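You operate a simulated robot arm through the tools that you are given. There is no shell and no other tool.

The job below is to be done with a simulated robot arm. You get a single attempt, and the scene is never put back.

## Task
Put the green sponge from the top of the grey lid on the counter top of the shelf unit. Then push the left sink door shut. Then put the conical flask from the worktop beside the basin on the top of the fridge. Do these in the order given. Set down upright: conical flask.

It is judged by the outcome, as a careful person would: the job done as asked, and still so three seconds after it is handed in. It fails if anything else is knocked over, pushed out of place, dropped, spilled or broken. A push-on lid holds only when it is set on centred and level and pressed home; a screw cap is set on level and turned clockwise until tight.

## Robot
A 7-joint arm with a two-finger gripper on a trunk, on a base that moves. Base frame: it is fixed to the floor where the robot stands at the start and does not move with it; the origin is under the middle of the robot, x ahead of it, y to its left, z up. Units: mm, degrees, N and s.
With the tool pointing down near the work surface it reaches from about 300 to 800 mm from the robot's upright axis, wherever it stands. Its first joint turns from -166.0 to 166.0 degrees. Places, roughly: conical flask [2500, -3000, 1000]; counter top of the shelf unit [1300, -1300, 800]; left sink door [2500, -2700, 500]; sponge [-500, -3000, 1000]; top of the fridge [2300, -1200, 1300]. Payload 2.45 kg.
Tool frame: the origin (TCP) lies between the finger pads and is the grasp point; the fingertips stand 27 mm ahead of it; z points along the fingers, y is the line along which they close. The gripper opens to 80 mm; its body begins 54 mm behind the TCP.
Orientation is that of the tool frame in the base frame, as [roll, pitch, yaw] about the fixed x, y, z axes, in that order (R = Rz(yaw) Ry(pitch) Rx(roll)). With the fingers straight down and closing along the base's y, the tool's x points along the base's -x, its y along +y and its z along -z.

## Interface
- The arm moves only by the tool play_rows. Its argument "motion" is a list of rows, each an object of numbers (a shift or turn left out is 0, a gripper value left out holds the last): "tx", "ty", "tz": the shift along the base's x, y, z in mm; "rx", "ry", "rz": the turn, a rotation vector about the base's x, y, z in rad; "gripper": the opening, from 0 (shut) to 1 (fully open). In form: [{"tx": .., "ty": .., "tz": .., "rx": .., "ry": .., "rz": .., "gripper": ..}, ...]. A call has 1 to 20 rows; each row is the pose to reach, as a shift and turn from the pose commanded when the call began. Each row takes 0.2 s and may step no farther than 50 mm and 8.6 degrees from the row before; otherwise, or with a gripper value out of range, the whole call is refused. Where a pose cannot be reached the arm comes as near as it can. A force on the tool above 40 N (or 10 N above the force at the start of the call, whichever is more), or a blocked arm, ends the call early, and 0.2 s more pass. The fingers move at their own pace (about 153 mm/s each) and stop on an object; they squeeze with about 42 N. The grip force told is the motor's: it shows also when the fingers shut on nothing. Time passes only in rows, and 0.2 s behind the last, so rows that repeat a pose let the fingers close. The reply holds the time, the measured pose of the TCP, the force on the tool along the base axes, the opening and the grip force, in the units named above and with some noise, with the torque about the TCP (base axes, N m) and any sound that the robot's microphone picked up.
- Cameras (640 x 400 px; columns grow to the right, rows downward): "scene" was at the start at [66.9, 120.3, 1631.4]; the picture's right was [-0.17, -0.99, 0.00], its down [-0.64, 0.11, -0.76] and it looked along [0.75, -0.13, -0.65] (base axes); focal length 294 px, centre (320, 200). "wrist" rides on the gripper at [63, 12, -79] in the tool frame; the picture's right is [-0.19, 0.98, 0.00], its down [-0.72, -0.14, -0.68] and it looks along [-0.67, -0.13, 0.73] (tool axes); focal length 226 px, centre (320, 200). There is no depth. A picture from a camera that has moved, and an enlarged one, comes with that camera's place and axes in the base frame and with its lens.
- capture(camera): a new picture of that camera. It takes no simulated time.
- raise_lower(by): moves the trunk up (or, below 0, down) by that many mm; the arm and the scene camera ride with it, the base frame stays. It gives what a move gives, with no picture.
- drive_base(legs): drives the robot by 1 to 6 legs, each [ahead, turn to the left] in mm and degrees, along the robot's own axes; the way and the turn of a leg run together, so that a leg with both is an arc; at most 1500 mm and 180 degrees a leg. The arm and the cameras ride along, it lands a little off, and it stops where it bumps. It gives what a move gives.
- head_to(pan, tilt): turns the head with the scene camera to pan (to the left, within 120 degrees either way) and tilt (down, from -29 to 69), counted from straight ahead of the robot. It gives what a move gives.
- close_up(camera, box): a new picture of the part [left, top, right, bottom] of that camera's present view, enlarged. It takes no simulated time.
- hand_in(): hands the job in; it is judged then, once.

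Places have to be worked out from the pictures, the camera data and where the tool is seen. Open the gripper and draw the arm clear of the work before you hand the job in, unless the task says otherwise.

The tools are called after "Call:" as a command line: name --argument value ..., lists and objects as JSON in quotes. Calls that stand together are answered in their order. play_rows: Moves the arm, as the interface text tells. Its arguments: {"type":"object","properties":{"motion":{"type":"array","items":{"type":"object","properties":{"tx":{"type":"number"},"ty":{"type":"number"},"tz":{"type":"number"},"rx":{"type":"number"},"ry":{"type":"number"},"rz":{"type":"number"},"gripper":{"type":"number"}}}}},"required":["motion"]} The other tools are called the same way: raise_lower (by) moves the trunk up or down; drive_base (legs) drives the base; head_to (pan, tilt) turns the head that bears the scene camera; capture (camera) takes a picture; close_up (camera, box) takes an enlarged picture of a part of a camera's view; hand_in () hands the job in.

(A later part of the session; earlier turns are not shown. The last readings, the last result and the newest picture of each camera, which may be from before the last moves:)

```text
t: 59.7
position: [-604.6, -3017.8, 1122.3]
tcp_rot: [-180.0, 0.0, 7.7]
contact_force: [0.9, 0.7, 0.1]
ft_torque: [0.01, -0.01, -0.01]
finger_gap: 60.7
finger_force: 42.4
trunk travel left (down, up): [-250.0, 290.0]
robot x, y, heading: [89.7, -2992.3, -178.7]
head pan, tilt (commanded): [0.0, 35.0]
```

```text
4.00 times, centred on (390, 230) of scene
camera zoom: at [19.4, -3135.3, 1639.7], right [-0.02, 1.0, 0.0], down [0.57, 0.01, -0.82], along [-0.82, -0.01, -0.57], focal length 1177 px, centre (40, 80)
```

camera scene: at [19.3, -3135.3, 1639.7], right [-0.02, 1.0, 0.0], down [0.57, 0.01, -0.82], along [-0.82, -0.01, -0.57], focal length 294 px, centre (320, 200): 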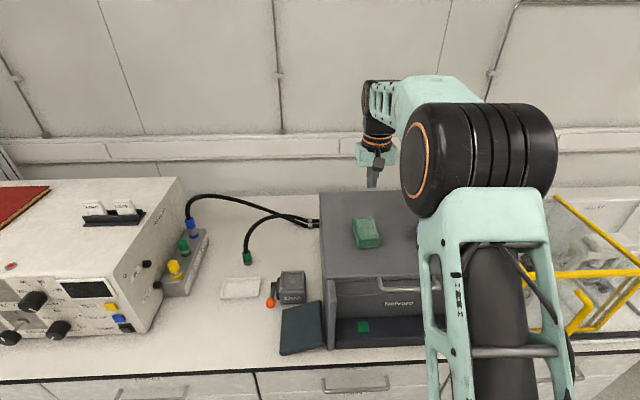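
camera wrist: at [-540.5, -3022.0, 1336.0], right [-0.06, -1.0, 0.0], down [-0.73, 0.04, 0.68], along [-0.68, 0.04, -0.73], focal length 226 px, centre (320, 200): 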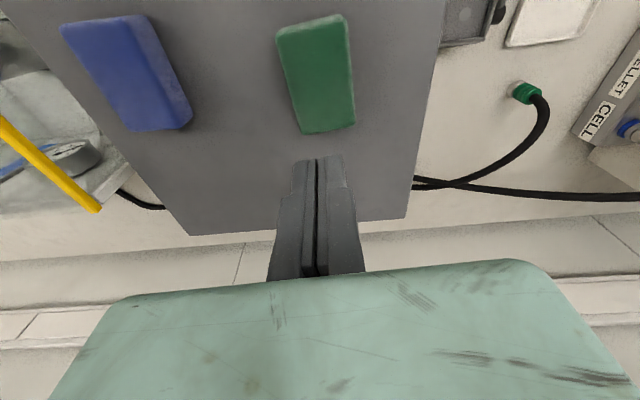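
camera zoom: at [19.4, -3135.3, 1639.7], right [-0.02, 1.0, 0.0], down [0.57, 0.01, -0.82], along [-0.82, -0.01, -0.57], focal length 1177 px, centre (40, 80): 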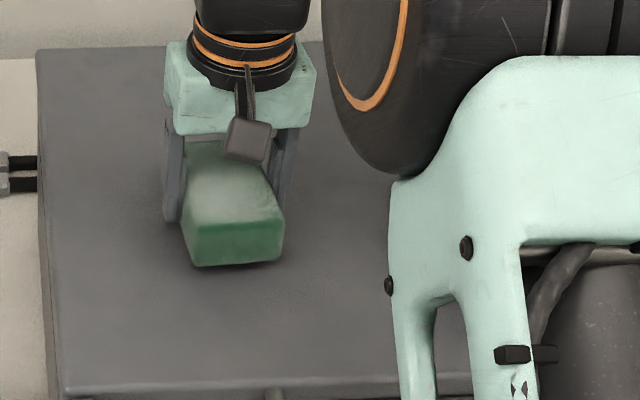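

The sponge is held and lifted clear (gap 60.7, shadow under it). I keep lifting gently.

Call:
play_rows --motion '[{"tz": 4}, {"tz": 9}, {"tz": 15}, {"tz": 22}, {"tz": 29}, {"tz": 36}, {"tz": 43}, {"tz": 50}, {"tz": 57}, {"tz": 64}, {"tz": 70}, {"tz": 74}]'

Call:
capture --camera "wrist"

Call:
capture --camera "scene"

```text
t: 62.3
position: [-604.4, -3019.0, 1197.0]
tcp_rot: [180.0, 0.0, 7.8]
contact_force: [0.0, 0.3, -0.5]
ft_torque: [-0.03, 0.0, 0.02]
finger_gap: 60.7
finger_force: 42.0
trunk travel left (down, up): [-250.0, 290.0]
robot x, y, heading: [86.5, -2994.8, -178.9]
head pan, tilt (commanded): [0.0, 35.0]
```

```text
taken
camera wrist: at [-540.3, -3022.9, 1274.8], right [-0.06, -1.0, 0.0], down [-0.73, 0.04, 0.68], along [-0.68, 0.04, -0.73], focal length 226 px, centre (320, 200)
```

wrist: 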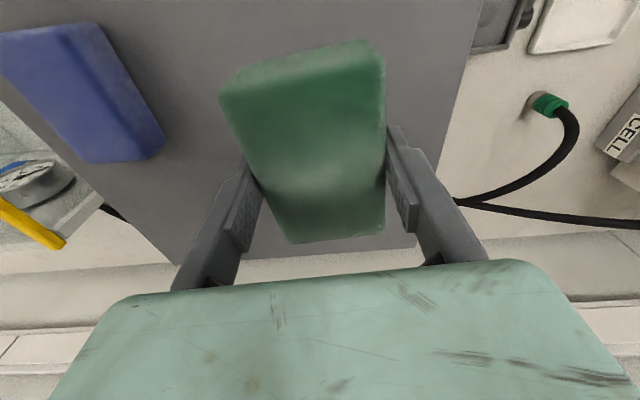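

```text
taken
camera scene: at [19.4, -3135.3, 1639.7], right [-0.02, 1.0, 0.0], down [0.57, 0.01, -0.82], along [-0.82, -0.01, -0.57], focal length 294 px, centre (320, 200)
```

scene: 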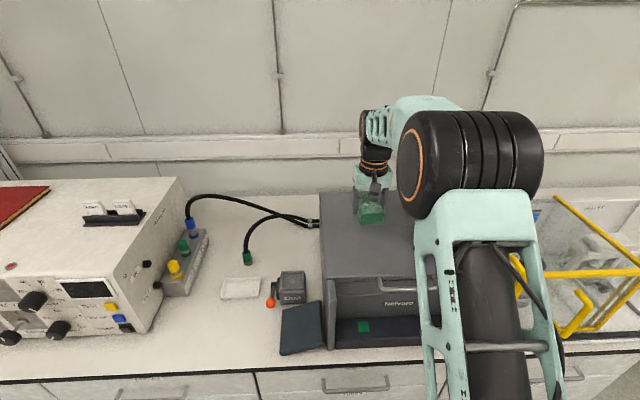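

The sponge is firmly held at 60.7 mm. I draw the arm back towards the robot and a little up, gently, so it clears the bench before the base turns.

Call:
play_rows --motion '[{"tx": 5, "tz": 5}, {"tx": 15, "tz": 10}, {"tx": 30, "tz": 15}, {"tx": 48, "tz": 20}, {"tx": 66, "tz": 25}, {"tx": 84, "tz": 30}, {"tx": 102, "tz": 35}, {"tx": 120, "tz": 40}, {"tx": 138, "tz": 45}, {"tx": 156, "tz": 50}, {"tx": 172, "tz": 50}, {"tx": 186, "tz": 50}, {"tx": 196, "tz": 50}, {"tx": 200, "tz": 50}]'

Call:
drive_base --legs '[[-60, 0]]'

Call:
capture --camera "wrist"

Call:
head_to --pan -100 --tilt 40

Call:
capture --camera "scene"

```text
t: 65.3
position: [-404.0, -3018.5, 1246.7]
tcp_rot: [-180.0, 0.0, 7.9]
contact_force: [-0.3, 0.4, 0.5]
ft_torque: [0.05, 0.0, 0.03]
finger_gap: 60.5
finger_force: 41.7
trunk travel left (down, up): [-250.0, 290.0]
robot x, y, heading: [84.7, -2993.5, -178.8]
head pan, tilt (commanded): [0.0, 35.0]
```

```text
t: 66.2
position: [-340.4, -3017.1, 1247.9]
tcp_rot: [-180.0, 0.1, 7.6]
contact_force: [0.7, 0.1, -0.4]
ft_torque: [0.01, 0.05, -0.01]
finger_gap: 60.6
finger_force: 42.0
trunk travel left (down, up): [-250.0, 290.0]
robot x, y, heading: [148.8, -2992.4, -179.4]
head pan, tilt (commanded): [0.0, 35.0]
```

```text
taken
camera wrist: at [-276.9, -3021.6, 1326.3], right [-0.06, -1.0, 0.0], down [-0.73, 0.04, 0.68], along [-0.68, 0.04, -0.73], focal length 226 px, centre (320, 200)
```

wrist: 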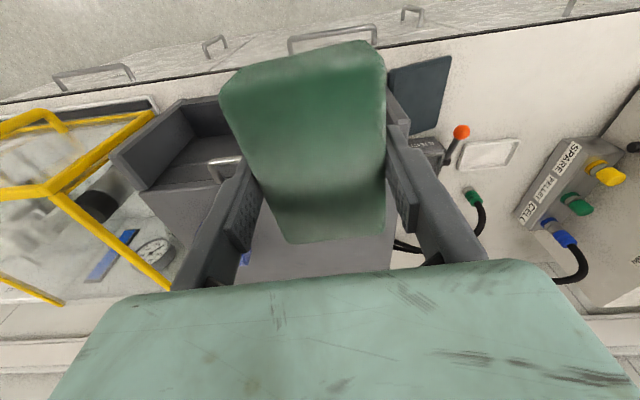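

```text
t: 68.0
position: [-344.0, -3016.3, 1246.2]
tcp_rot: [-179.9, 0.0, 7.7]
contact_force: [0.2, 0.7, -0.1]
ft_torque: [0.02, 0.0, 0.0]
finger_gap: 60.7
finger_force: 41.8
trunk travel left (down, up): [-250.0, 290.0]
robot x, y, heading: [146.7, -2992.2, -179.0]
head pan, tilt (commanded): [-100.0, 40.0]
```

```text
taken
camera scene: at [182.4, -3048.8, 1632.2], right [0.99, -0.16, 0.0], down [-0.1, -0.63, -0.77], along [0.12, 0.76, -0.64], focal length 294 px, centre (320, 200)
```

scene: 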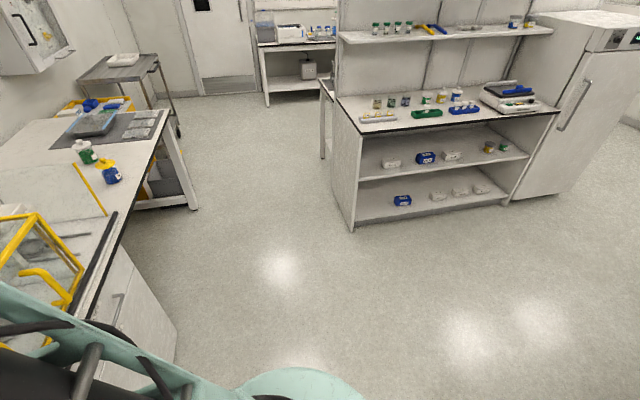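

The way to the shelf unit is clear: its counter spans about x 680–2050 with the front edge near y≈-1510. I turn right towards it, drive diagonally, and finish facing it.

Call:
drive_base --legs '[[0, -134], [1160, 0], [0, 43]]'

Call:
head_to --pan 0 --tilt 40

Call:
capture --camera "scene"

Call:
capture --camera "wrist"

```text
t: 81.8
position: [970.9, -1678.7, 1246.8]
tcp_rot: [-180.0, 0.0, -84.8]
contact_force: [-0.7, -0.2, 0.0]
ft_torque: [0.01, 0.0, -0.02]
finger_gap: 60.6
finger_force: 41.7
trunk travel left (down, up): [-250.0, 290.0]
robot x, y, heading: [974.2, -2174.6, 88.6]
head pan, tilt (commanded): [-100.0, 40.0]
```

```text
t: 83.5
position: [971.3, -1680.5, 1247.4]
tcp_rot: [180.0, 0.1, -84.8]
contact_force: [0.3, 0.0, -1.2]
ft_torque: [0.02, 0.03, -0.01]
finger_gap: 60.6
finger_force: 41.8
trunk travel left (down, up): [-250.0, 290.0]
robot x, y, heading: [976.4, -2172.5, 88.5]
head pan, tilt (commanded): [0.0, 40.0]
```

```text
taken
camera scene: at [836.2, -2103.0, 1632.2], right [1.0, -0.03, 0.0], down [-0.02, -0.64, -0.77], along [0.02, 0.77, -0.64], focal length 294 px, centre (320, 200)
```

scene: 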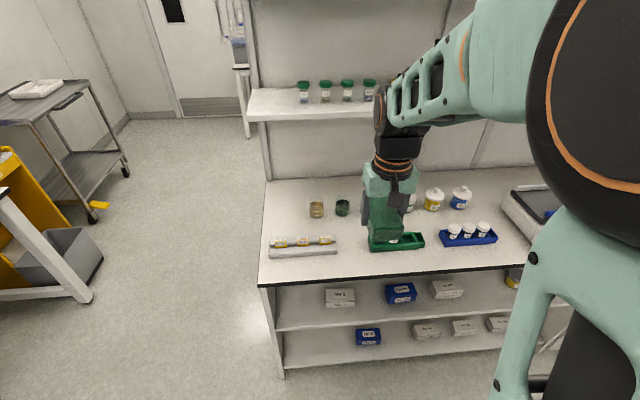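

```text
taken
camera wrist: at [964.0, -1744.8, 1325.5], right [-0.99, 0.1, 0.0], down [0.08, 0.73, 0.68], along [0.07, 0.68, -0.73], focal length 226 px, centre (320, 200)
```

wrist: 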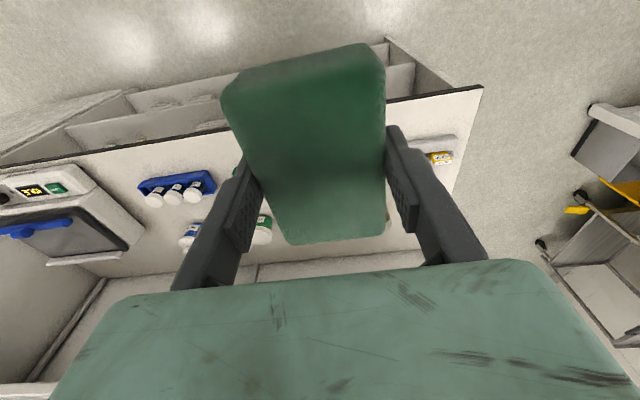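

The counter is well in view: tray, two racks, jars and a scale stand on it, with free strips between. I enlarge it to pick a clear spot.

Call:
close_up --camera "scene" --box '[240, 160, 400, 300]'

Call:
close_up --camera "scene" --box '[360, 160, 540, 300]'

```text
2.86 times, centred on (320, 230) of scene
camera zoom: at [836.2, -2103.0, 1632.2], right [1.0, -0.03, 0.0], down [-0.02, -0.64, -0.77], along [0.02, 0.77, -0.64], focal length 841 px, centre (320, 114)
```

zoom: 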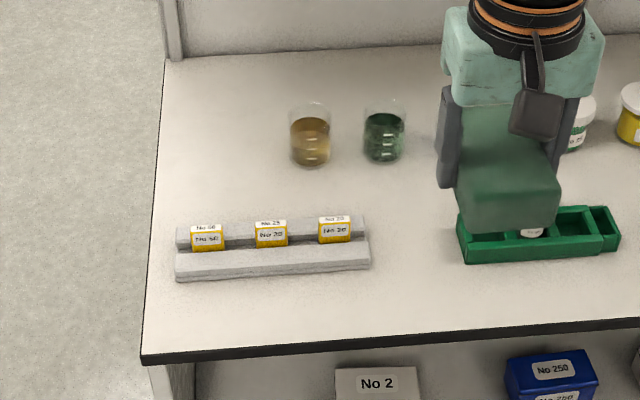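

```text
2.86 times, centred on (450, 230) of scene
camera zoom: at [836.2, -2103.0, 1632.2], right [1.0, -0.03, 0.0], down [-0.02, -0.64, -0.77], along [0.02, 0.77, -0.64], focal length 841 px, centre (-51, 114)
```

zoom: 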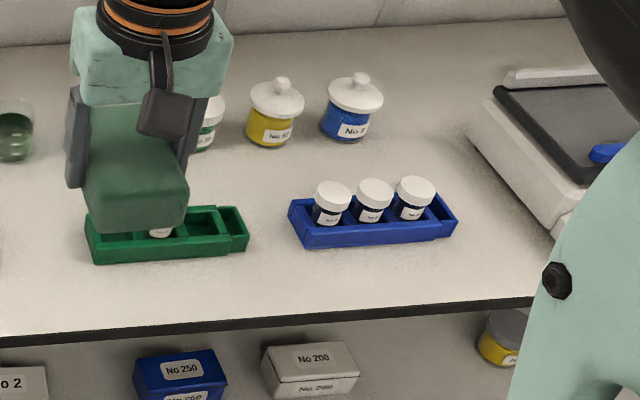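

I choose the clear patch between the tray's right end and the green rack, just behind them: about (992, -1315) on the counter (z≈800). I drive closer so that it is within comfortable reach.

Call:
drive_base --legs '[[230, 0]]'

Call:
capture --camera "scene"

Call:
capture --camera "wrist"

```text
t: 85.3
position: [976.3, -1448.8, 1246.4]
tcp_rot: [180.0, 0.0, -84.8]
contact_force: [-0.2, 0.0, -0.3]
ft_torque: [-0.05, 0.02, 0.0]
finger_gap: 60.6
finger_force: 42.1
trunk travel left (down, up): [-250.0, 290.0]
robot x, y, heading: [978.8, -1941.5, 88.6]
head pan, tilt (commanded): [0.0, 40.0]
```

```text
taken
camera scene: at [841.9, -1871.1, 1632.1], right [1.0, -0.02, 0.0], down [-0.02, -0.64, -0.77], along [0.02, 0.77, -0.64], focal length 294 px, centre (320, 200)
```

scene: 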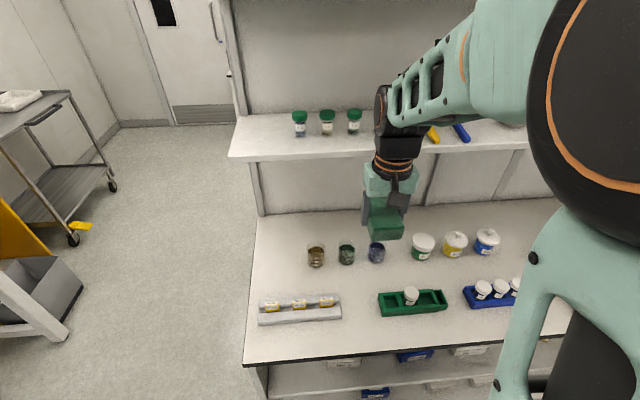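

```text
taken
camera wrist: at [969.8, -1513.2, 1325.0], right [-0.99, 0.1, 0.0], down [0.08, 0.73, 0.68], along [0.07, 0.68, -0.73], focal length 226 px, centre (320, 200)
```

wrist: 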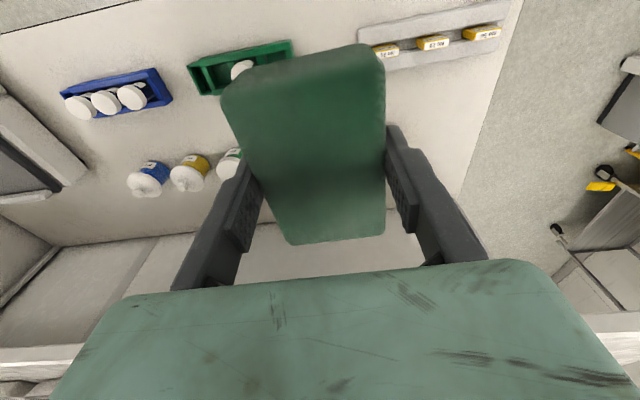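

Closer, I now see a third (blue) beaker that had been hidden. I enlarge to place the free patch accurately.

Call:
close_up --camera "scene" --box '[240, 220, 400, 360]'

Call:
close_up --camera "scene" --box '[330, 220, 490, 360]'

```text
2.86 times, centred on (320, 290) of scene
camera zoom: at [841.9, -1871.1, 1632.1], right [1.0, -0.02, 0.0], down [-0.02, -0.64, -0.77], along [0.02, 0.77, -0.64], focal length 841 px, centre (320, -57)
```

zoom: 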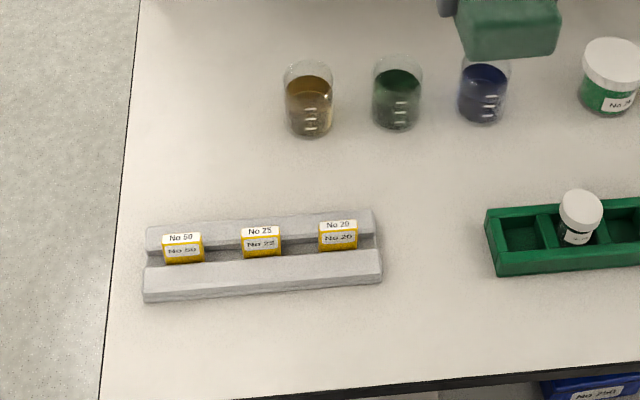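

```text
2.86 times, centred on (410, 290) of scene
camera zoom: at [841.9, -1871.1, 1632.1], right [1.0, -0.02, 0.0], down [-0.02, -0.64, -0.77], along [0.02, 0.77, -0.64], focal length 841 px, centre (63, -57)
```

zoom: 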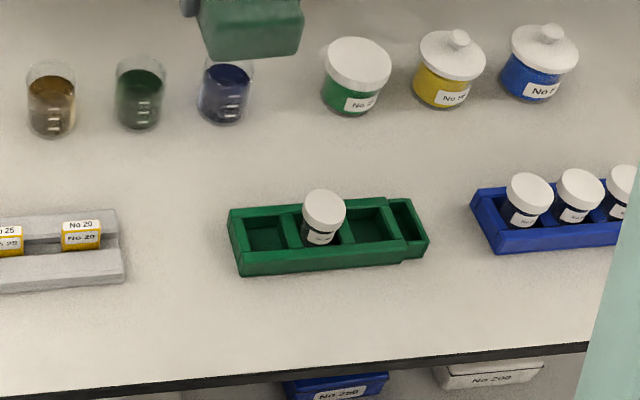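

The gap between tray end (x≈918) and rack (x≈1035) is clear right back to the beakers (y≈-1240), so the target is about (976, -1328). I lower over the front strip first, then move in at z≈950.

Call:
play_rows --motion '[{"tz": -8}, {"tz": -24}, {"tz": -46}, {"tz": -70}, {"tz": -94}, {"tz": -118}, {"tz": -142}, {"tz": -166}, {"tz": -190}, {"tz": -214}, {"tz": -238}, {"tz": -262}, {"tz": -280}, {"tz": -292}, {"tz": -296}]'

Call:
capture --camera "scene"

Call:
capture --camera "wrist"

```text
t: 88.5
position: [977.1, -1450.1, 950.9]
tcp_rot: [179.9, 0.0, -84.7]
contact_force: [0.2, -0.9, 0.7]
ft_torque: [0.02, -0.01, 0.01]
finger_gap: 60.4
finger_force: 41.5
trunk travel left (down, up): [-250.0, 290.0]
robot x, y, heading: [979.2, -1941.1, 88.6]
head pan, tilt (commanded): [0.0, 40.0]
```

```text
taken
camera scene: at [841.8, -1872.2, 1632.1], right [1.0, -0.02, 0.0], down [-0.02, -0.64, -0.77], along [0.02, 0.77, -0.64], focal length 294 px, centre (320, 200)
```

scene: 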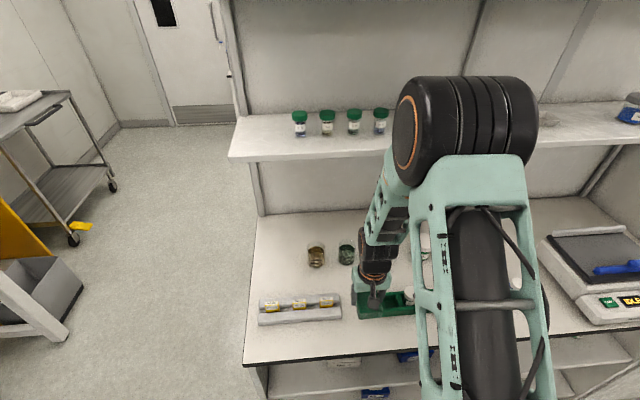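

```text
taken
camera wrist: at [969.4, -1514.3, 1029.1], right [-0.99, 0.1, 0.0], down [0.08, 0.73, 0.68], along [0.07, 0.68, -0.73], focal length 226 px, centre (320, 200)
```

wrist: 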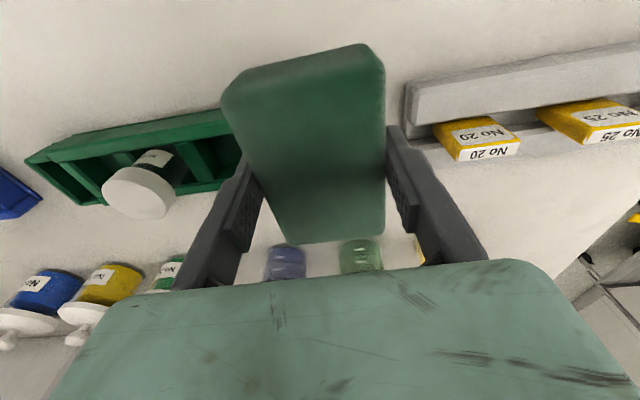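

All clear: the elbow is well in front of the shelf edge. I move in 122 mm to y≈-1328 and lower to about 860.

Call:
play_rows --motion '[{"ty": 6}, {"ty": 18}, {"ty": 34}, {"ty": 52}, {"ty": 70}, {"ty": 88}, {"ty": 104}, {"ty": 116}, {"ty": 122}, {"ty": 122, "tz": -8}, {"ty": 122, "tz": -22}, {"ty": 122, "tz": -38}, {"ty": 122, "tz": -54}, {"ty": 122, "tz": -70}, {"ty": 122, "tz": -82}, {"ty": 122, "tz": -90}]'

Call:
capture --camera "scene"

Call:
capture --camera "wrist"

```text
t: 91.5
position: [976.2, -1326.3, 889.9]
tcp_rot: [-180.0, 0.3, -84.8]
contact_force: [-0.9, -7.3, 18.2]
ft_torque: [-0.61, -0.1, 0.01]
finger_gap: 60.6
finger_force: 41.6
trunk travel left (down, up): [-250.0, 290.0]
robot x, y, heading: [987.1, -1940.5, 88.3]
head pan, tilt (commanded): [0.0, 40.0]
stopped in row 14: the force on the tool passed its limit at 54 N (the readings are from after the stop); the commanded pose is now the measured one
```

```text
taken
camera scene: at [841.9, -1874.0, 1632.4], right [1.0, -0.02, 0.0], down [-0.02, -0.64, -0.77], along [0.02, 0.77, -0.64], focal length 294 px, centre (320, 200)
```

scene: 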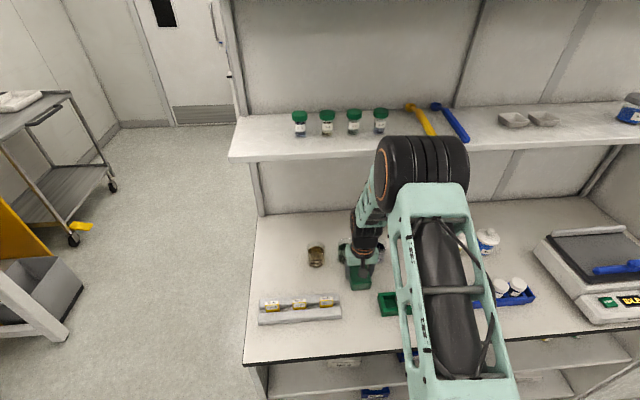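

```text
taken
camera wrist: at [968.8, -1391.1, 968.8], right [-0.99, 0.1, 0.0], down [0.08, 0.73, 0.68], along [0.07, 0.68, -0.73], focal length 226 px, centre (320, 200)
```

wrist: 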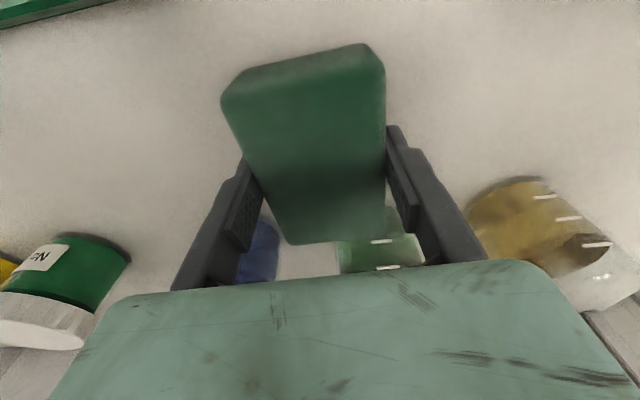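

Contact came at sponge bottom z≈859, so the counter is really at about z 859, higher than I assumed, which also puts the beakers nearer (fronts y≈-1280). I look closely before doing anything else.

Call:
close_up --camera "scene" --box '[290, 225, 410, 325]'

Call:
close_up --camera "wrist" --box '[200, 150, 480, 290]'

```text
4.00 times, centred on (350, 275) of scene
camera zoom: at [841.9, -1874.0, 1632.4], right [1.0, -0.02, 0.0], down [-0.02, -0.64, -0.77], along [0.02, 0.77, -0.64], focal length 1177 px, centre (200, -100)
```

zoom: 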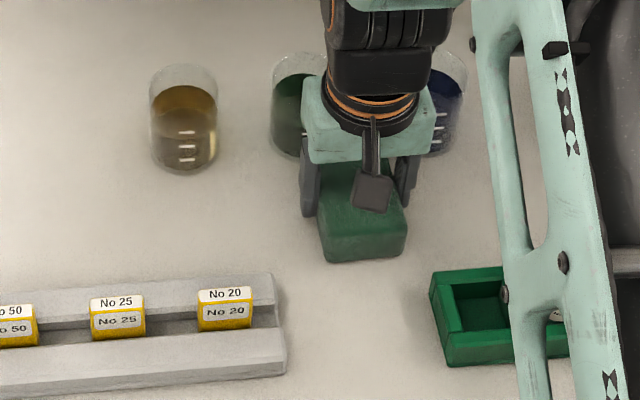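

```text
2.29 times, centred on (340, 220) of wrist
camera zoom: at [968.8, -1391.1, 968.8], right [-0.99, 0.1, 0.0], down [0.08, 0.73, 0.68], along [0.07, 0.68, -0.73], focal length 517 px, centre (274, 154)
```

zoom: 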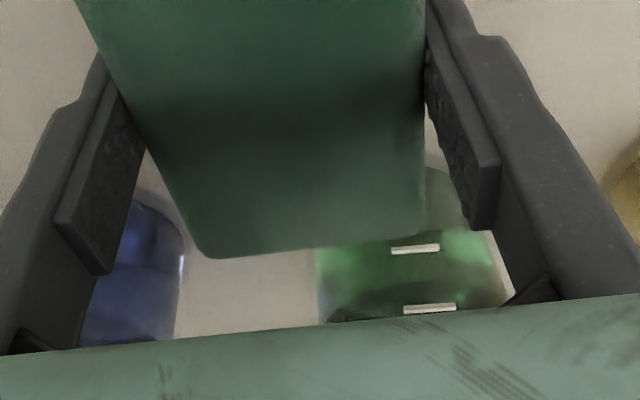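

The beakers still stand upright, but the sponge's far end is close to the green one. I lift 10 mm, shift 32 mm towards me (and 4 mm left), and lower again to just at the surface.

Call:
play_rows --motion '[{"tz": 4}, {"tz": 10}, {"tx": -1, "ty": -6, "tz": 10}, {"tx": -2, "ty": -14, "tz": 10}, {"tx": -3, "ty": -22, "tz": 10}, {"tx": -4, "ty": -29, "tz": 10}, {"tx": -4, "ty": -32, "tz": 10}, {"tx": -4, "ty": -32, "tz": 7}, {"tx": -4, "ty": -32, "tz": 4}, {"tx": -4, "ty": -32, "tz": 4}]'

Call:
close_up --camera "scene" --box '[290, 225, 410, 325]'

```text
t: 93.7
position: [972.2, -1356.6, 891.0]
tcp_rot: [-180.0, 0.2, -84.7]
contact_force: [0.5, -0.1, -0.3]
ft_torque: [0.0, 0.01, 0.0]
finger_gap: 60.7
finger_force: 42.5
trunk travel left (down, up): [-250.0, 290.0]
robot x, y, heading: [981.2, -1943.8, 88.6]
head pan, tilt (commanded): [0.0, 40.0]
```

```text
4.00 times, centred on (350, 275) of scene
camera zoom: at [841.8, -1872.1, 1632.1], right [1.0, -0.02, 0.0], down [-0.02, -0.64, -0.77], along [0.02, 0.77, -0.64], focal length 1177 px, centre (200, -100)
```

zoom: 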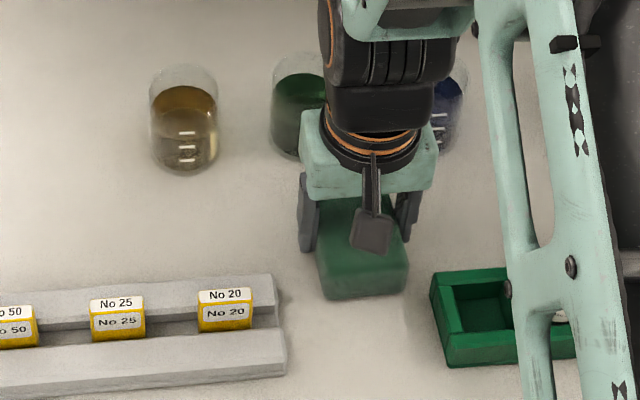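

The sponge now sits clear between tray and rack, just above the surface. I ease it down a couple of millimetres to touch.

Call:
play_rows --motion '[{"tz": -1}, {"tz": -2}, {"tz": -2}]'

```text
t: 94.5
position: [972.3, -1356.9, 891.1]
tcp_rot: [-179.9, 0.2, -84.9]
contact_force: [-0.2, -0.2, 7.4]
ft_torque: [-0.12, -0.04, -0.02]
finger_gap: 60.7
finger_force: 41.7
trunk travel left (down, up): [-250.0, 290.0]
robot x, y, heading: [984.8, -1939.5, 88.4]
head pan, tilt (commanded): [0.0, 40.0]
```

A light 7 N touch: it rests on the counter. I open the fingers moderately and lift straight up.

Call:
play_rows --motion '[{"gripper": 0.92}, {"gripper": 0.92}, {"gripper": 0.92}, {"tz": 5, "gripper": 0.92}, {"tz": 15, "gripper": 0.92}, {"tz": 30, "gripper": 0.92}, {"tz": 50, "gripper": 0.92}, {"tz": 75, "gripper": 0.92}, {"tz": 100, "gripper": 0.92}]'

Call:
close_up --camera "scene" --box '[290, 225, 410, 325]'

Call:
capture --camera "wrist"

```text
t: 96.5
position: [971.8, -1357.2, 988.4]
tcp_rot: [180.0, 0.1, -84.8]
contact_force: [0.6, -1.2, 0.3]
ft_torque: [0.01, 0.04, 0.04]
finger_gap: 73.3
finger_force: 0.1
trunk travel left (down, up): [-250.0, 290.0]
robot x, y, heading: [978.3, -1946.5, 88.5]
head pan, tilt (commanded): [0.0, 40.0]
```

```text
4.00 times, centred on (350, 275) of scene
camera zoom: at [841.9, -1872.5, 1632.2], right [1.0, -0.02, 0.0], down [-0.02, -0.64, -0.77], along [0.02, 0.77, -0.64], focal length 1177 px, centre (200, -100)
```

zoom: 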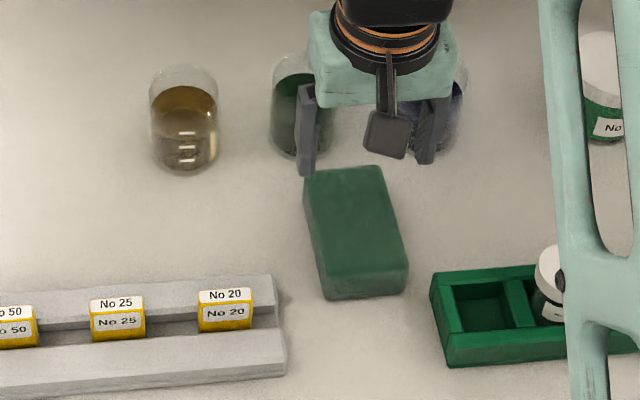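

```text
taken
camera wrist: at [964.5, -1421.4, 1067.2], right [-0.99, 0.1, 0.0], down [0.08, 0.73, 0.68], along [0.07, 0.68, -0.73], focal length 226 px, centre (320, 200)
```

wrist: 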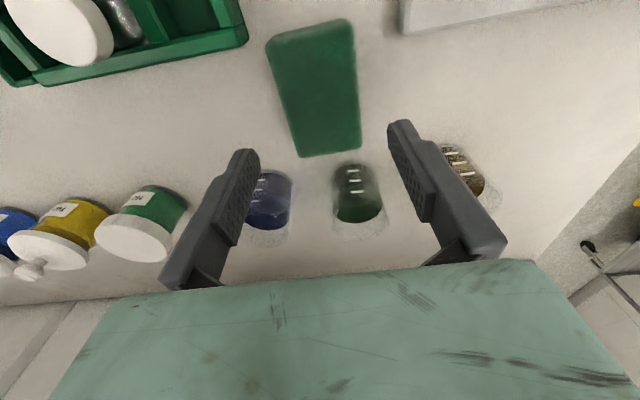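

The sponge lies flat and clear on the counter with nothing else disturbed. I draw the arm up and back, then look over at the sink unit.

Call:
play_rows --motion '[{"ty": -20, "tz": 30}, {"ty": -45, "tz": 70}, {"ty": -70, "tz": 110}, {"ty": -95, "tz": 150}, {"ty": -120, "tz": 190}, {"ty": -145, "tz": 225}, {"ty": -170, "tz": 255}, {"ty": -200, "tz": 270}, {"ty": -220, "tz": 275}, {"ty": -220, "tz": 275}]'

Call:
drive_base --legs '[[-150, 0]]'

Call:
head_to --pan -110 --tilt 30

Call:
capture --camera "scene"

Call:
head_to --pan -60 --tilt 25

Call:
capture --camera "scene"

```text
t: 98.5
position: [974.4, -1571.9, 1203.6]
tcp_rot: [178.9, -10.0, -85.0]
contact_force: [0.1, 0.5, -1.4]
ft_torque: [-0.02, -0.01, -0.03]
finger_gap: 73.6
finger_force: 0.1
trunk travel left (down, up): [-250.0, 290.0]
robot x, y, heading: [978.6, -1942.3, 88.5]
head pan, tilt (commanded): [0.0, 40.0]
stopped in row 9: the arm was blocked; the commanded pose is now the measured one
```

```text
t: 99.8
position: [969.7, -1724.4, 1204.1]
tcp_rot: [178.9, -10.0, -84.8]
contact_force: [-0.2, -0.1, -0.4]
ft_torque: [0.0, -0.01, -0.01]
finger_gap: 73.5
finger_force: 0.0
trunk travel left (down, up): [-250.0, 290.0]
robot x, y, heading: [978.1, -2088.3, 88.6]
head pan, tilt (commanded): [0.0, 40.0]
```

```text
t: 101.7
position: [969.5, -1722.8, 1203.2]
tcp_rot: [178.8, -9.9, -84.8]
contact_force: [0.0, 0.4, 0.0]
ft_torque: [0.0, 0.01, 0.04]
finger_gap: 73.5
finger_force: 0.1
trunk travel left (down, up): [-250.0, 290.0]
robot x, y, heading: [976.1, -2094.5, 88.6]
head pan, tilt (commanded): [-110.0, 30.0]
```

```text
taken
camera scene: at [926.5, -2100.8, 1648.6], right [0.08, -1.0, 0.0], down [-0.49, -0.04, -0.87], along [0.87, 0.07, -0.49], focal length 294 px, centre (320, 200)
```

scene: 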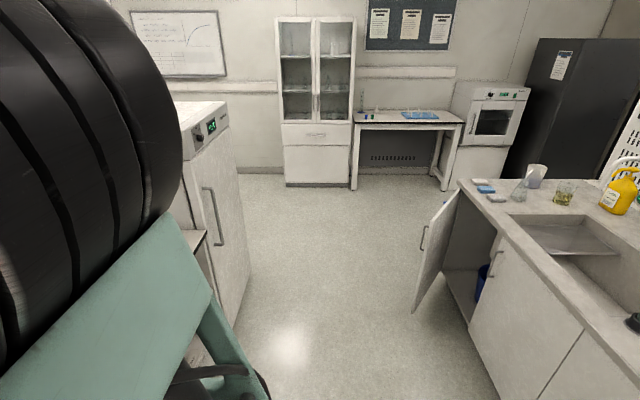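

```text
t: 102.9
position: [970.1, -1722.9, 1203.4]
tcp_rot: [178.9, -9.9, -84.8]
contact_force: [0.0, -0.8, -0.4]
ft_torque: [0.0, 0.0, -0.04]
finger_gap: 73.5
finger_force: 0.1
trunk travel left (down, up): [-250.0, 290.0]
robot x, y, heading: [973.8, -2091.4, 88.4]
head pan, tilt (commanded): [-60.0, 25.0]
```

```text
taken
camera scene: at [917.0, -2063.9, 1655.5], right [0.48, -0.88, 0.0], down [-0.37, -0.2, -0.91], along [0.8, 0.43, -0.42], focal length 294 px, centre (320, 200)
```

scene: 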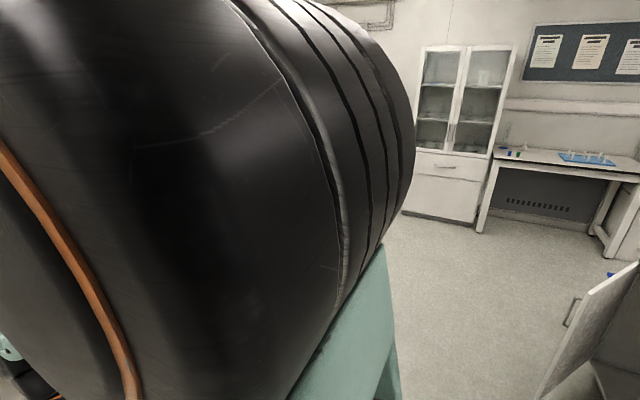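

The arm blocked itself near its inner limit (tool now pitched 10°), so it must be re-extended later. First I enlarge the view of the sink's open door.

Call:
head_to --pan -95 --tilt 30

Call:
capture --camera "scene"

Call:
close_up --camera "scene" --box '[260, 120, 480, 320]'

```text
t: 103.9
position: [969.8, -1723.5, 1203.8]
tcp_rot: [178.9, -10.0, -84.9]
contact_force: [-0.1, 1.5, -0.7]
ft_torque: [0.0, -0.04, 0.02]
finger_gap: 73.7
finger_force: 0.0
trunk travel left (down, up): [-250.0, 290.0]
robot x, y, heading: [979.4, -2088.8, 88.7]
head pan, tilt (commanded): [-95.0, 30.0]
```

```text
taken
camera scene: at [927.0, -2102.0, 1650.2], right [0.07, -1.0, 0.0], down [-0.47, -0.03, -0.88], along [0.88, 0.06, -0.47], focal length 294 px, centre (320, 200)
```

scene: 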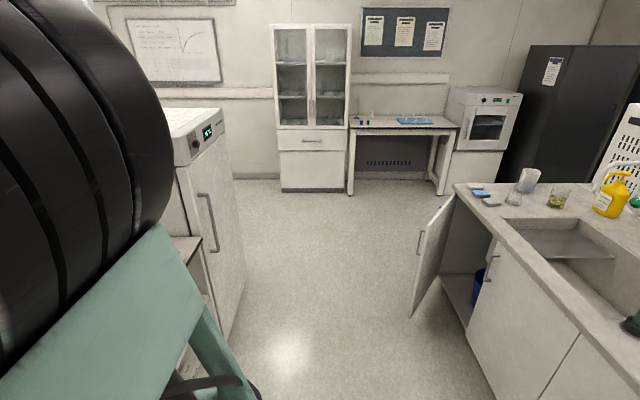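

```text
2.00 times, centred on (370, 220) of scene
camera zoom: at [927.0, -2102.0, 1650.2], right [0.07, -1.0, 0.0], down [-0.47, -0.03, -0.88], along [0.88, 0.06, -0.47], focal length 589 px, centre (220, 160)
```

zoom: 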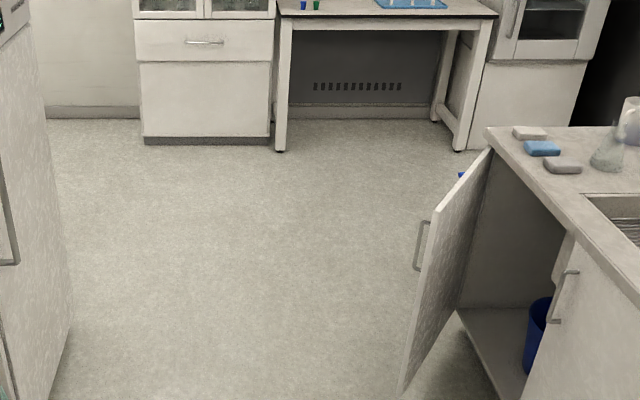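

The left door stands open about 35–40°, hinged at the sink's far (+x) end: hinge near (2590, -2830), free edge near (2240, -2573), door from z≈150 to 830. I first bring the arm back to a comfortable pose, tool straight down and further out.

Call:
play_rows --motion '[{"ty": 20, "rx": 0.03}, {"ty": 45, "rx": 0.07}, {"ty": 70, "rx": 0.11}, {"ty": 95, "rx": 0.15}, {"ty": 110, "rx": 0.174, "tz": 10}, {"ty": 120, "rx": 0.174, "tz": 20}, {"ty": 120, "rx": 0.174, "tz": 20}]'

Call:
head_to --pan -95 --tilt 25

Call:
capture --camera "scene"

```text
t: 105.5
position: [968.8, -1602.2, 1225.2]
tcp_rot: [179.7, 0.0, -84.9]
contact_force: [0.2, 0.6, -0.1]
ft_torque: [-0.01, 0.01, 0.01]
finger_gap: 73.5
finger_force: 0.0
trunk travel left (down, up): [-250.0, 290.0]
robot x, y, heading: [975.2, -2093.4, 88.5]
head pan, tilt (commanded): [-95.0, 30.0]
```

```text
t: 106.2
position: [970.8, -1602.0, 1224.8]
tcp_rot: [179.9, -0.1, -84.9]
contact_force: [0.8, 0.1, -0.1]
ft_torque: [0.03, -0.01, 0.0]
finger_gap: 73.8
finger_force: 0.0
trunk travel left (down, up): [-250.0, 290.0]
robot x, y, heading: [976.2, -2091.2, 88.6]
head pan, tilt (commanded): [-95.0, 25.0]
```

```text
taken
camera scene: at [927.7, -2118.2, 1655.5], right [-0.11, -0.99, 0.0], down [-0.42, 0.05, -0.91], along [0.9, -0.1, -0.42], focal length 294 px, centre (320, 200)
```

scene: 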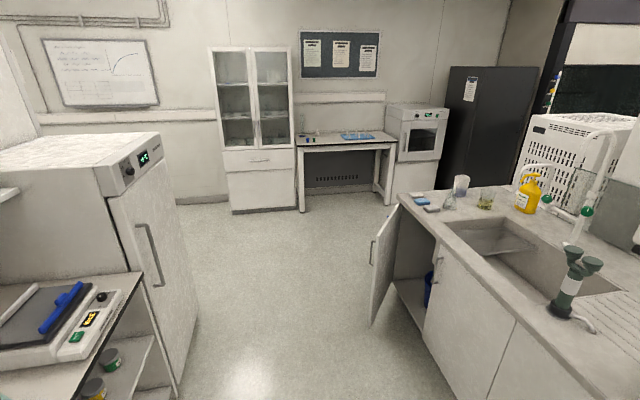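

Now a clear view of sink, flask and fridge. I enlarge the door and the flask area for measurement.

Call:
close_up --camera "scene" --box '[350, 170, 510, 330]'

Call:
close_up --camera "scene" --box '[390, 160, 550, 260]'

Call:
close_up --camera "scene" --box '[0, 110, 200, 235]'

```text
2.50 times, centred on (430, 250) of scene
camera zoom: at [927.7, -2118.2, 1655.5], right [-0.11, -0.99, 0.0], down [-0.42, 0.05, -0.91], along [0.9, -0.1, -0.42], focal length 736 px, centre (45, 75)
```

zoom: 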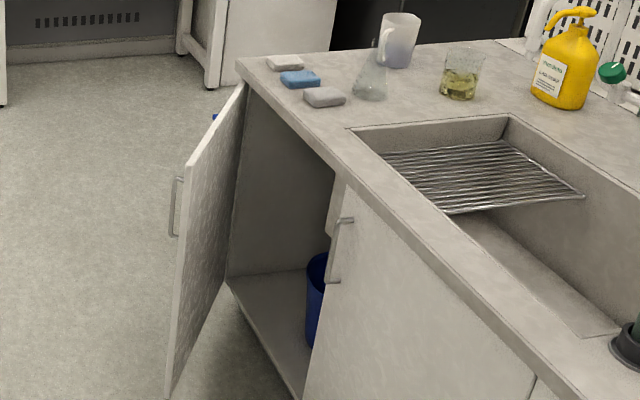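

```text
4.00 times, centred on (470, 210) of scene
camera zoom: at [927.7, -2118.2, 1655.5], right [-0.11, -0.99, 0.0], down [-0.42, 0.05, -0.91], along [0.9, -0.1, -0.42], focal length 1177 px, centre (-280, 160)
```

zoom: 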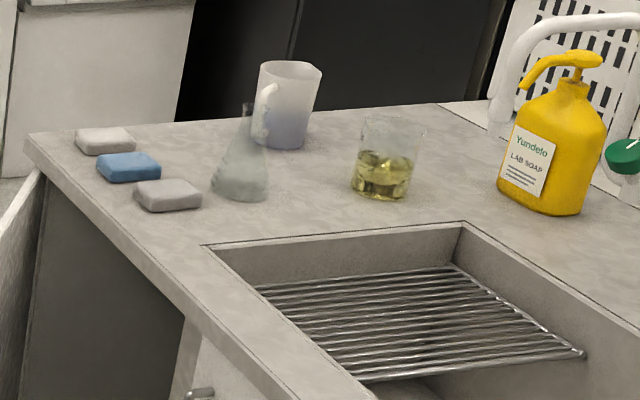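

```text
3.20 times, centred on (100, 172) of scene
camera zoom: at [927.7, -2118.2, 1655.5], right [-0.11, -0.99, 0.0], down [-0.42, 0.05, -0.91], along [0.9, -0.1, -0.42], focal length 942 px, centre (1024, 288)
```

zoom: 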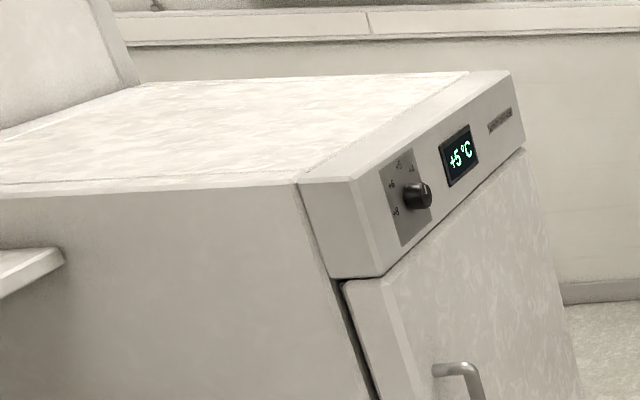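

The sink front runs slightly turned (~4°); the door is open about 39°, free edge near (2195, -2555). I turn to +x, drive along the aisle to x≈2250, then turn to face the sink, keeping the tool high (z≈1225).

Call:
drive_base --legs '[[0, -88.5], [1270, 0]]'

Call:
head_to --pan -60 --tilt 40

Call:
capture --camera "scene"

Call:
head_to --pan 75 --tilt 25

Call:
capture --camera "scene"

```text
t: 116.5
position: [2732.0, -2142.3, 1224.7]
tcp_rot: [179.8, -0.1, -175.4]
contact_force: [0.3, 0.0, 0.4]
ft_torque: [0.04, 0.02, -0.01]
finger_gap: 73.4
finger_force: 0.1
trunk travel left (down, up): [-250.0, 290.0]
robot x, y, heading: [2244.2, -2146.4, -2.1]
head pan, tilt (commanded): [-95.0, 25.0]
```

```text
t: 117.5
position: [2732.6, -2141.8, 1225.2]
tcp_rot: [179.9, -0.1, -175.6]
contact_force: [-0.8, 0.4, 0.1]
ft_torque: [-0.01, 0.03, -0.03]
finger_gap: 73.6
finger_force: 0.1
trunk travel left (down, up): [-250.0, 290.0]
robot x, y, heading: [2242.5, -2141.5, -2.0]
head pan, tilt (commanded): [-60.0, 40.0]
```

```text
taken
camera scene: at [2268.0, -2079.2, 1632.2], right [-0.88, -0.47, 0.0], down [-0.3, 0.57, -0.77], along [0.36, -0.68, -0.64], focal length 294 px, centre (320, 200)
```

scene: 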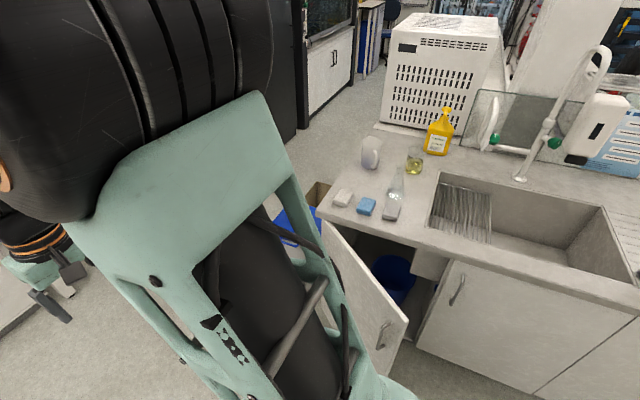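

```text
t: 119.7
position: [2732.8, -2142.5, 1224.1]
tcp_rot: [179.8, -0.2, -175.6]
contact_force: [0.1, -0.5, 0.0]
ft_torque: [-0.01, 0.0, -0.04]
finger_gap: 73.7
finger_force: 0.1
trunk travel left (down, up): [-250.0, 290.0]
robot x, y, heading: [2243.8, -2143.3, -1.9]
head pan, tilt (commanded): [75.0, 25.0]
```

```text
taken
camera scene: at [2255.1, -1916.0, 1655.5], right [0.96, -0.29, 0.0], down [-0.12, -0.4, -0.91], along [0.27, 0.87, -0.42], focal length 294 px, centre (320, 200)
```

scene: 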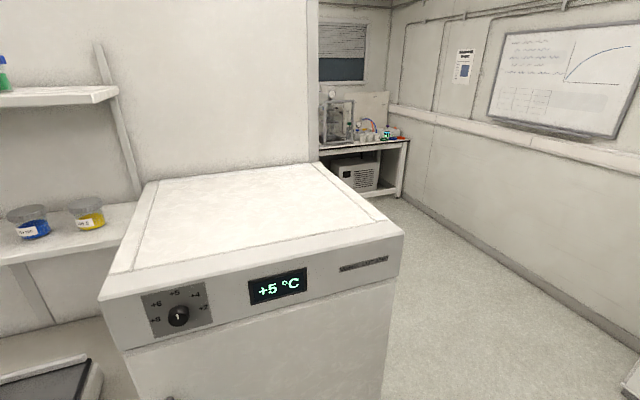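

The fridge top is bare, at about z≈1317, front edge y≈-1460, x≈2030–2580. Now I turn right to face the sink and its open door.

Call:
drive_base --legs '[[0, -86]]'

Call:
head_to --pan 0 --tilt 50

Call:
capture --camera "scene"

Call:
capture --camera "wrist"

```text
t: 123.9
position: [2284.0, -2631.9, 1224.6]
tcp_rot: [179.9, -0.1, 98.8]
contact_force: [0.1, -0.3, 0.2]
ft_torque: [-0.02, 0.0, 0.03]
finger_gap: 73.9
finger_force: 0.1
trunk travel left (down, up): [-250.0, 290.0]
robot x, y, heading: [2242.4, -2145.1, -87.9]
head pan, tilt (commanded): [75.0, 25.0]
```

```text
t: 125.3
position: [2283.3, -2631.4, 1224.9]
tcp_rot: [179.8, 0.0, 98.8]
contact_force: [0.0, 1.2, 0.4]
ft_torque: [0.02, 0.0, 0.02]
finger_gap: 73.3
finger_force: 0.0
trunk travel left (down, up): [-250.0, 290.0]
robot x, y, heading: [2244.1, -2146.8, -87.8]
head pan, tilt (commanded): [0.0, 50.0]
```

```text
taken
camera scene: at [2385.4, -2196.5, 1618.0], right [-1.0, -0.04, 0.0], down [-0.03, 0.77, -0.64], along [0.03, -0.64, -0.77], focal length 294 px, centre (320, 200)
```

scene: 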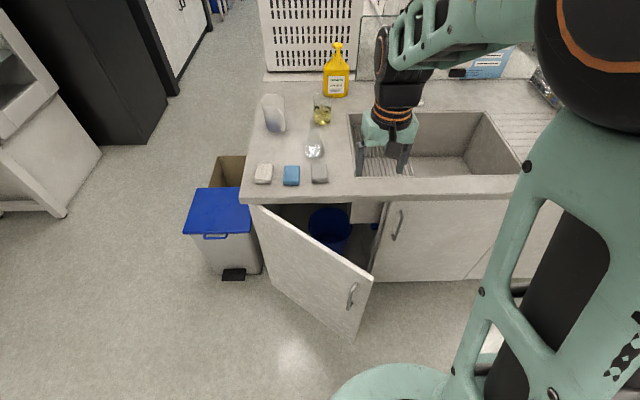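

```text
taken
camera wrist: at [2285.1, -2568.0, 1303.2], right [1.0, -0.04, 0.0], down [-0.03, -0.73, 0.68], along [-0.03, -0.68, -0.73], focal length 226 px, centre (320, 200)
```

wrist: 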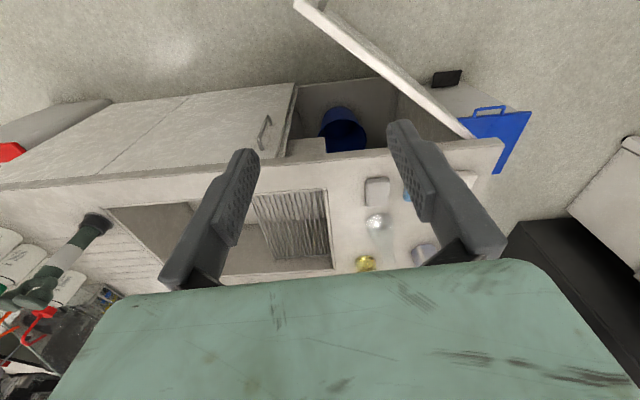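

The door's outer face with its handle (near z≈650, 50 mm from the free edge) is in plain view. I close the fingers, back off 100 mm for room, and lower the trunk 200 mm so the arm can push at about z 570, beside the handle.

Call:
play_rows --motion '[{"gripper": 0}, {"gripper": 0}, {"gripper": 0}]'

Call:
drive_base --legs '[[-100, 0]]'

Call:
raise_lower --by -200

Call:
head_to --pan 0 --tilt 45

Call:
capture --camera "scene"

```text
t: 126.1
position: [2283.5, -2633.0, 1224.0]
tcp_rot: [179.7, -0.1, 98.9]
contact_force: [-0.8, 0.1, -0.4]
ft_torque: [-0.02, 0.03, 0.0]
finger_gap: 0.4
finger_force: 30.0
trunk travel left (down, up): [-250.0, 290.0]
robot x, y, heading: [2243.3, -2142.7, -87.7]
head pan, tilt (commanded): [0.0, 50.0]
```

```text
t: 127.3
position: [2278.2, -2529.2, 1225.3]
tcp_rot: [179.8, 0.0, 98.6]
contact_force: [1.0, 0.8, -0.2]
ft_torque: [0.0, 0.0, 0.0]
finger_gap: 0.0
finger_force: 29.5
trunk travel left (down, up): [-250.0, 290.0]
robot x, y, heading: [2240.5, -2041.1, -87.8]
head pan, tilt (commanded): [0.0, 50.0]
```

```text
t: 129.4
position: [2278.9, -2530.5, 1025.0]
tcp_rot: [179.8, 0.0, 98.8]
contact_force: [-0.1, -1.1, 0.3]
ft_torque: [-0.03, 0.02, 0.01]
finger_gap: 0.0
finger_force: 29.9
trunk travel left (down, up): [-50.0, 490.0]
robot x, y, heading: [2238.6, -2043.9, -87.8]
head pan, tilt (commanded): [0.0, 50.0]
```

```text
t: 130.1
position: [2278.9, -2529.3, 1025.7]
tcp_rot: [179.8, -0.1, 98.7]
contact_force: [0.2, -0.6, -0.6]
ft_torque: [-0.01, 0.0, 0.02]
finger_gap: 0.1
finger_force: 29.8
trunk travel left (down, up): [-50.0, 490.0]
robot x, y, heading: [2240.7, -2042.6, -87.5]
head pan, tilt (commanded): [0.0, 45.0]
```

```text
taken
camera scene: at [2381.3, -2099.6, 1424.9], right [-1.0, -0.04, 0.0], down [-0.03, 0.71, -0.71], along [0.03, -0.71, -0.71], focal length 294 px, centre (320, 200)
```

scene: 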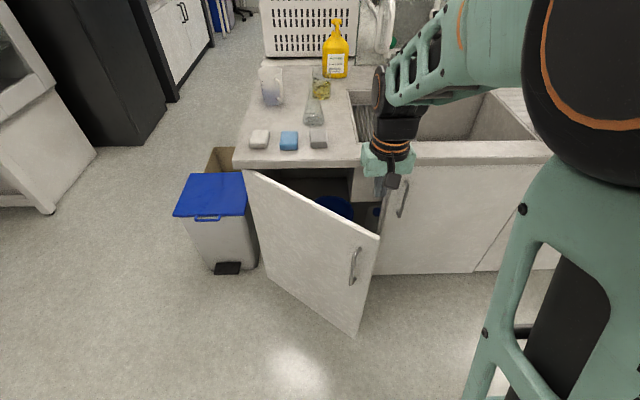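

Triangulated: door top at z≈803, free edge (2246, -2578), hinge about (2642, -2842). I tilt the tool 45° forward so the fingertips lead, shifting 80 mm to +x, then will descend in front of the door.

Call:
play_rows --motion '[{"tx": 14, "ty": 5, "rx": -0.131}, {"tx": 28, "ty": 5, "rx": -0.262}, {"tx": 42, "ty": 5, "rx": -0.393}, {"tx": 56, "ty": 5, "rx": -0.524}, {"tx": 70, "ty": 5, "rx": -0.655}, {"tx": 82, "ty": 5, "rx": -0.785}, {"tx": 82, "ty": 5, "rx": -0.785}]'

Call:
capture --camera "scene"

```text
t: 131.9
position: [2354.8, -2526.7, 984.4]
tcp_rot: [-170.3, 39.4, 102.4]
contact_force: [0.0, 0.3, 0.5]
ft_torque: [0.03, -0.02, 0.0]
finger_gap: 0.0
finger_force: 30.5
out of reach, approached as far as the arm can: row 6
trunk travel left (down, up): [-50.0, 490.0]
robot x, y, heading: [2238.4, -2042.8, -88.0]
head pan, tilt (commanded): [0.0, 45.0]
stopped in row 7: the arm was blocked; the commanded pose is now the measured one
```

```text
taken
camera scene: at [2371.9, -2108.1, 1444.1], right [-1.0, 0.07, 0.0], down [0.04, 0.53, -0.85], along [-0.06, -0.84, -0.53], focal length 294 px, centre (320, 200)
```

scene: 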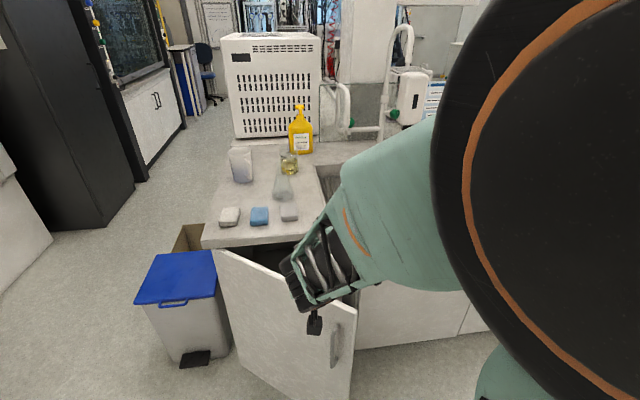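

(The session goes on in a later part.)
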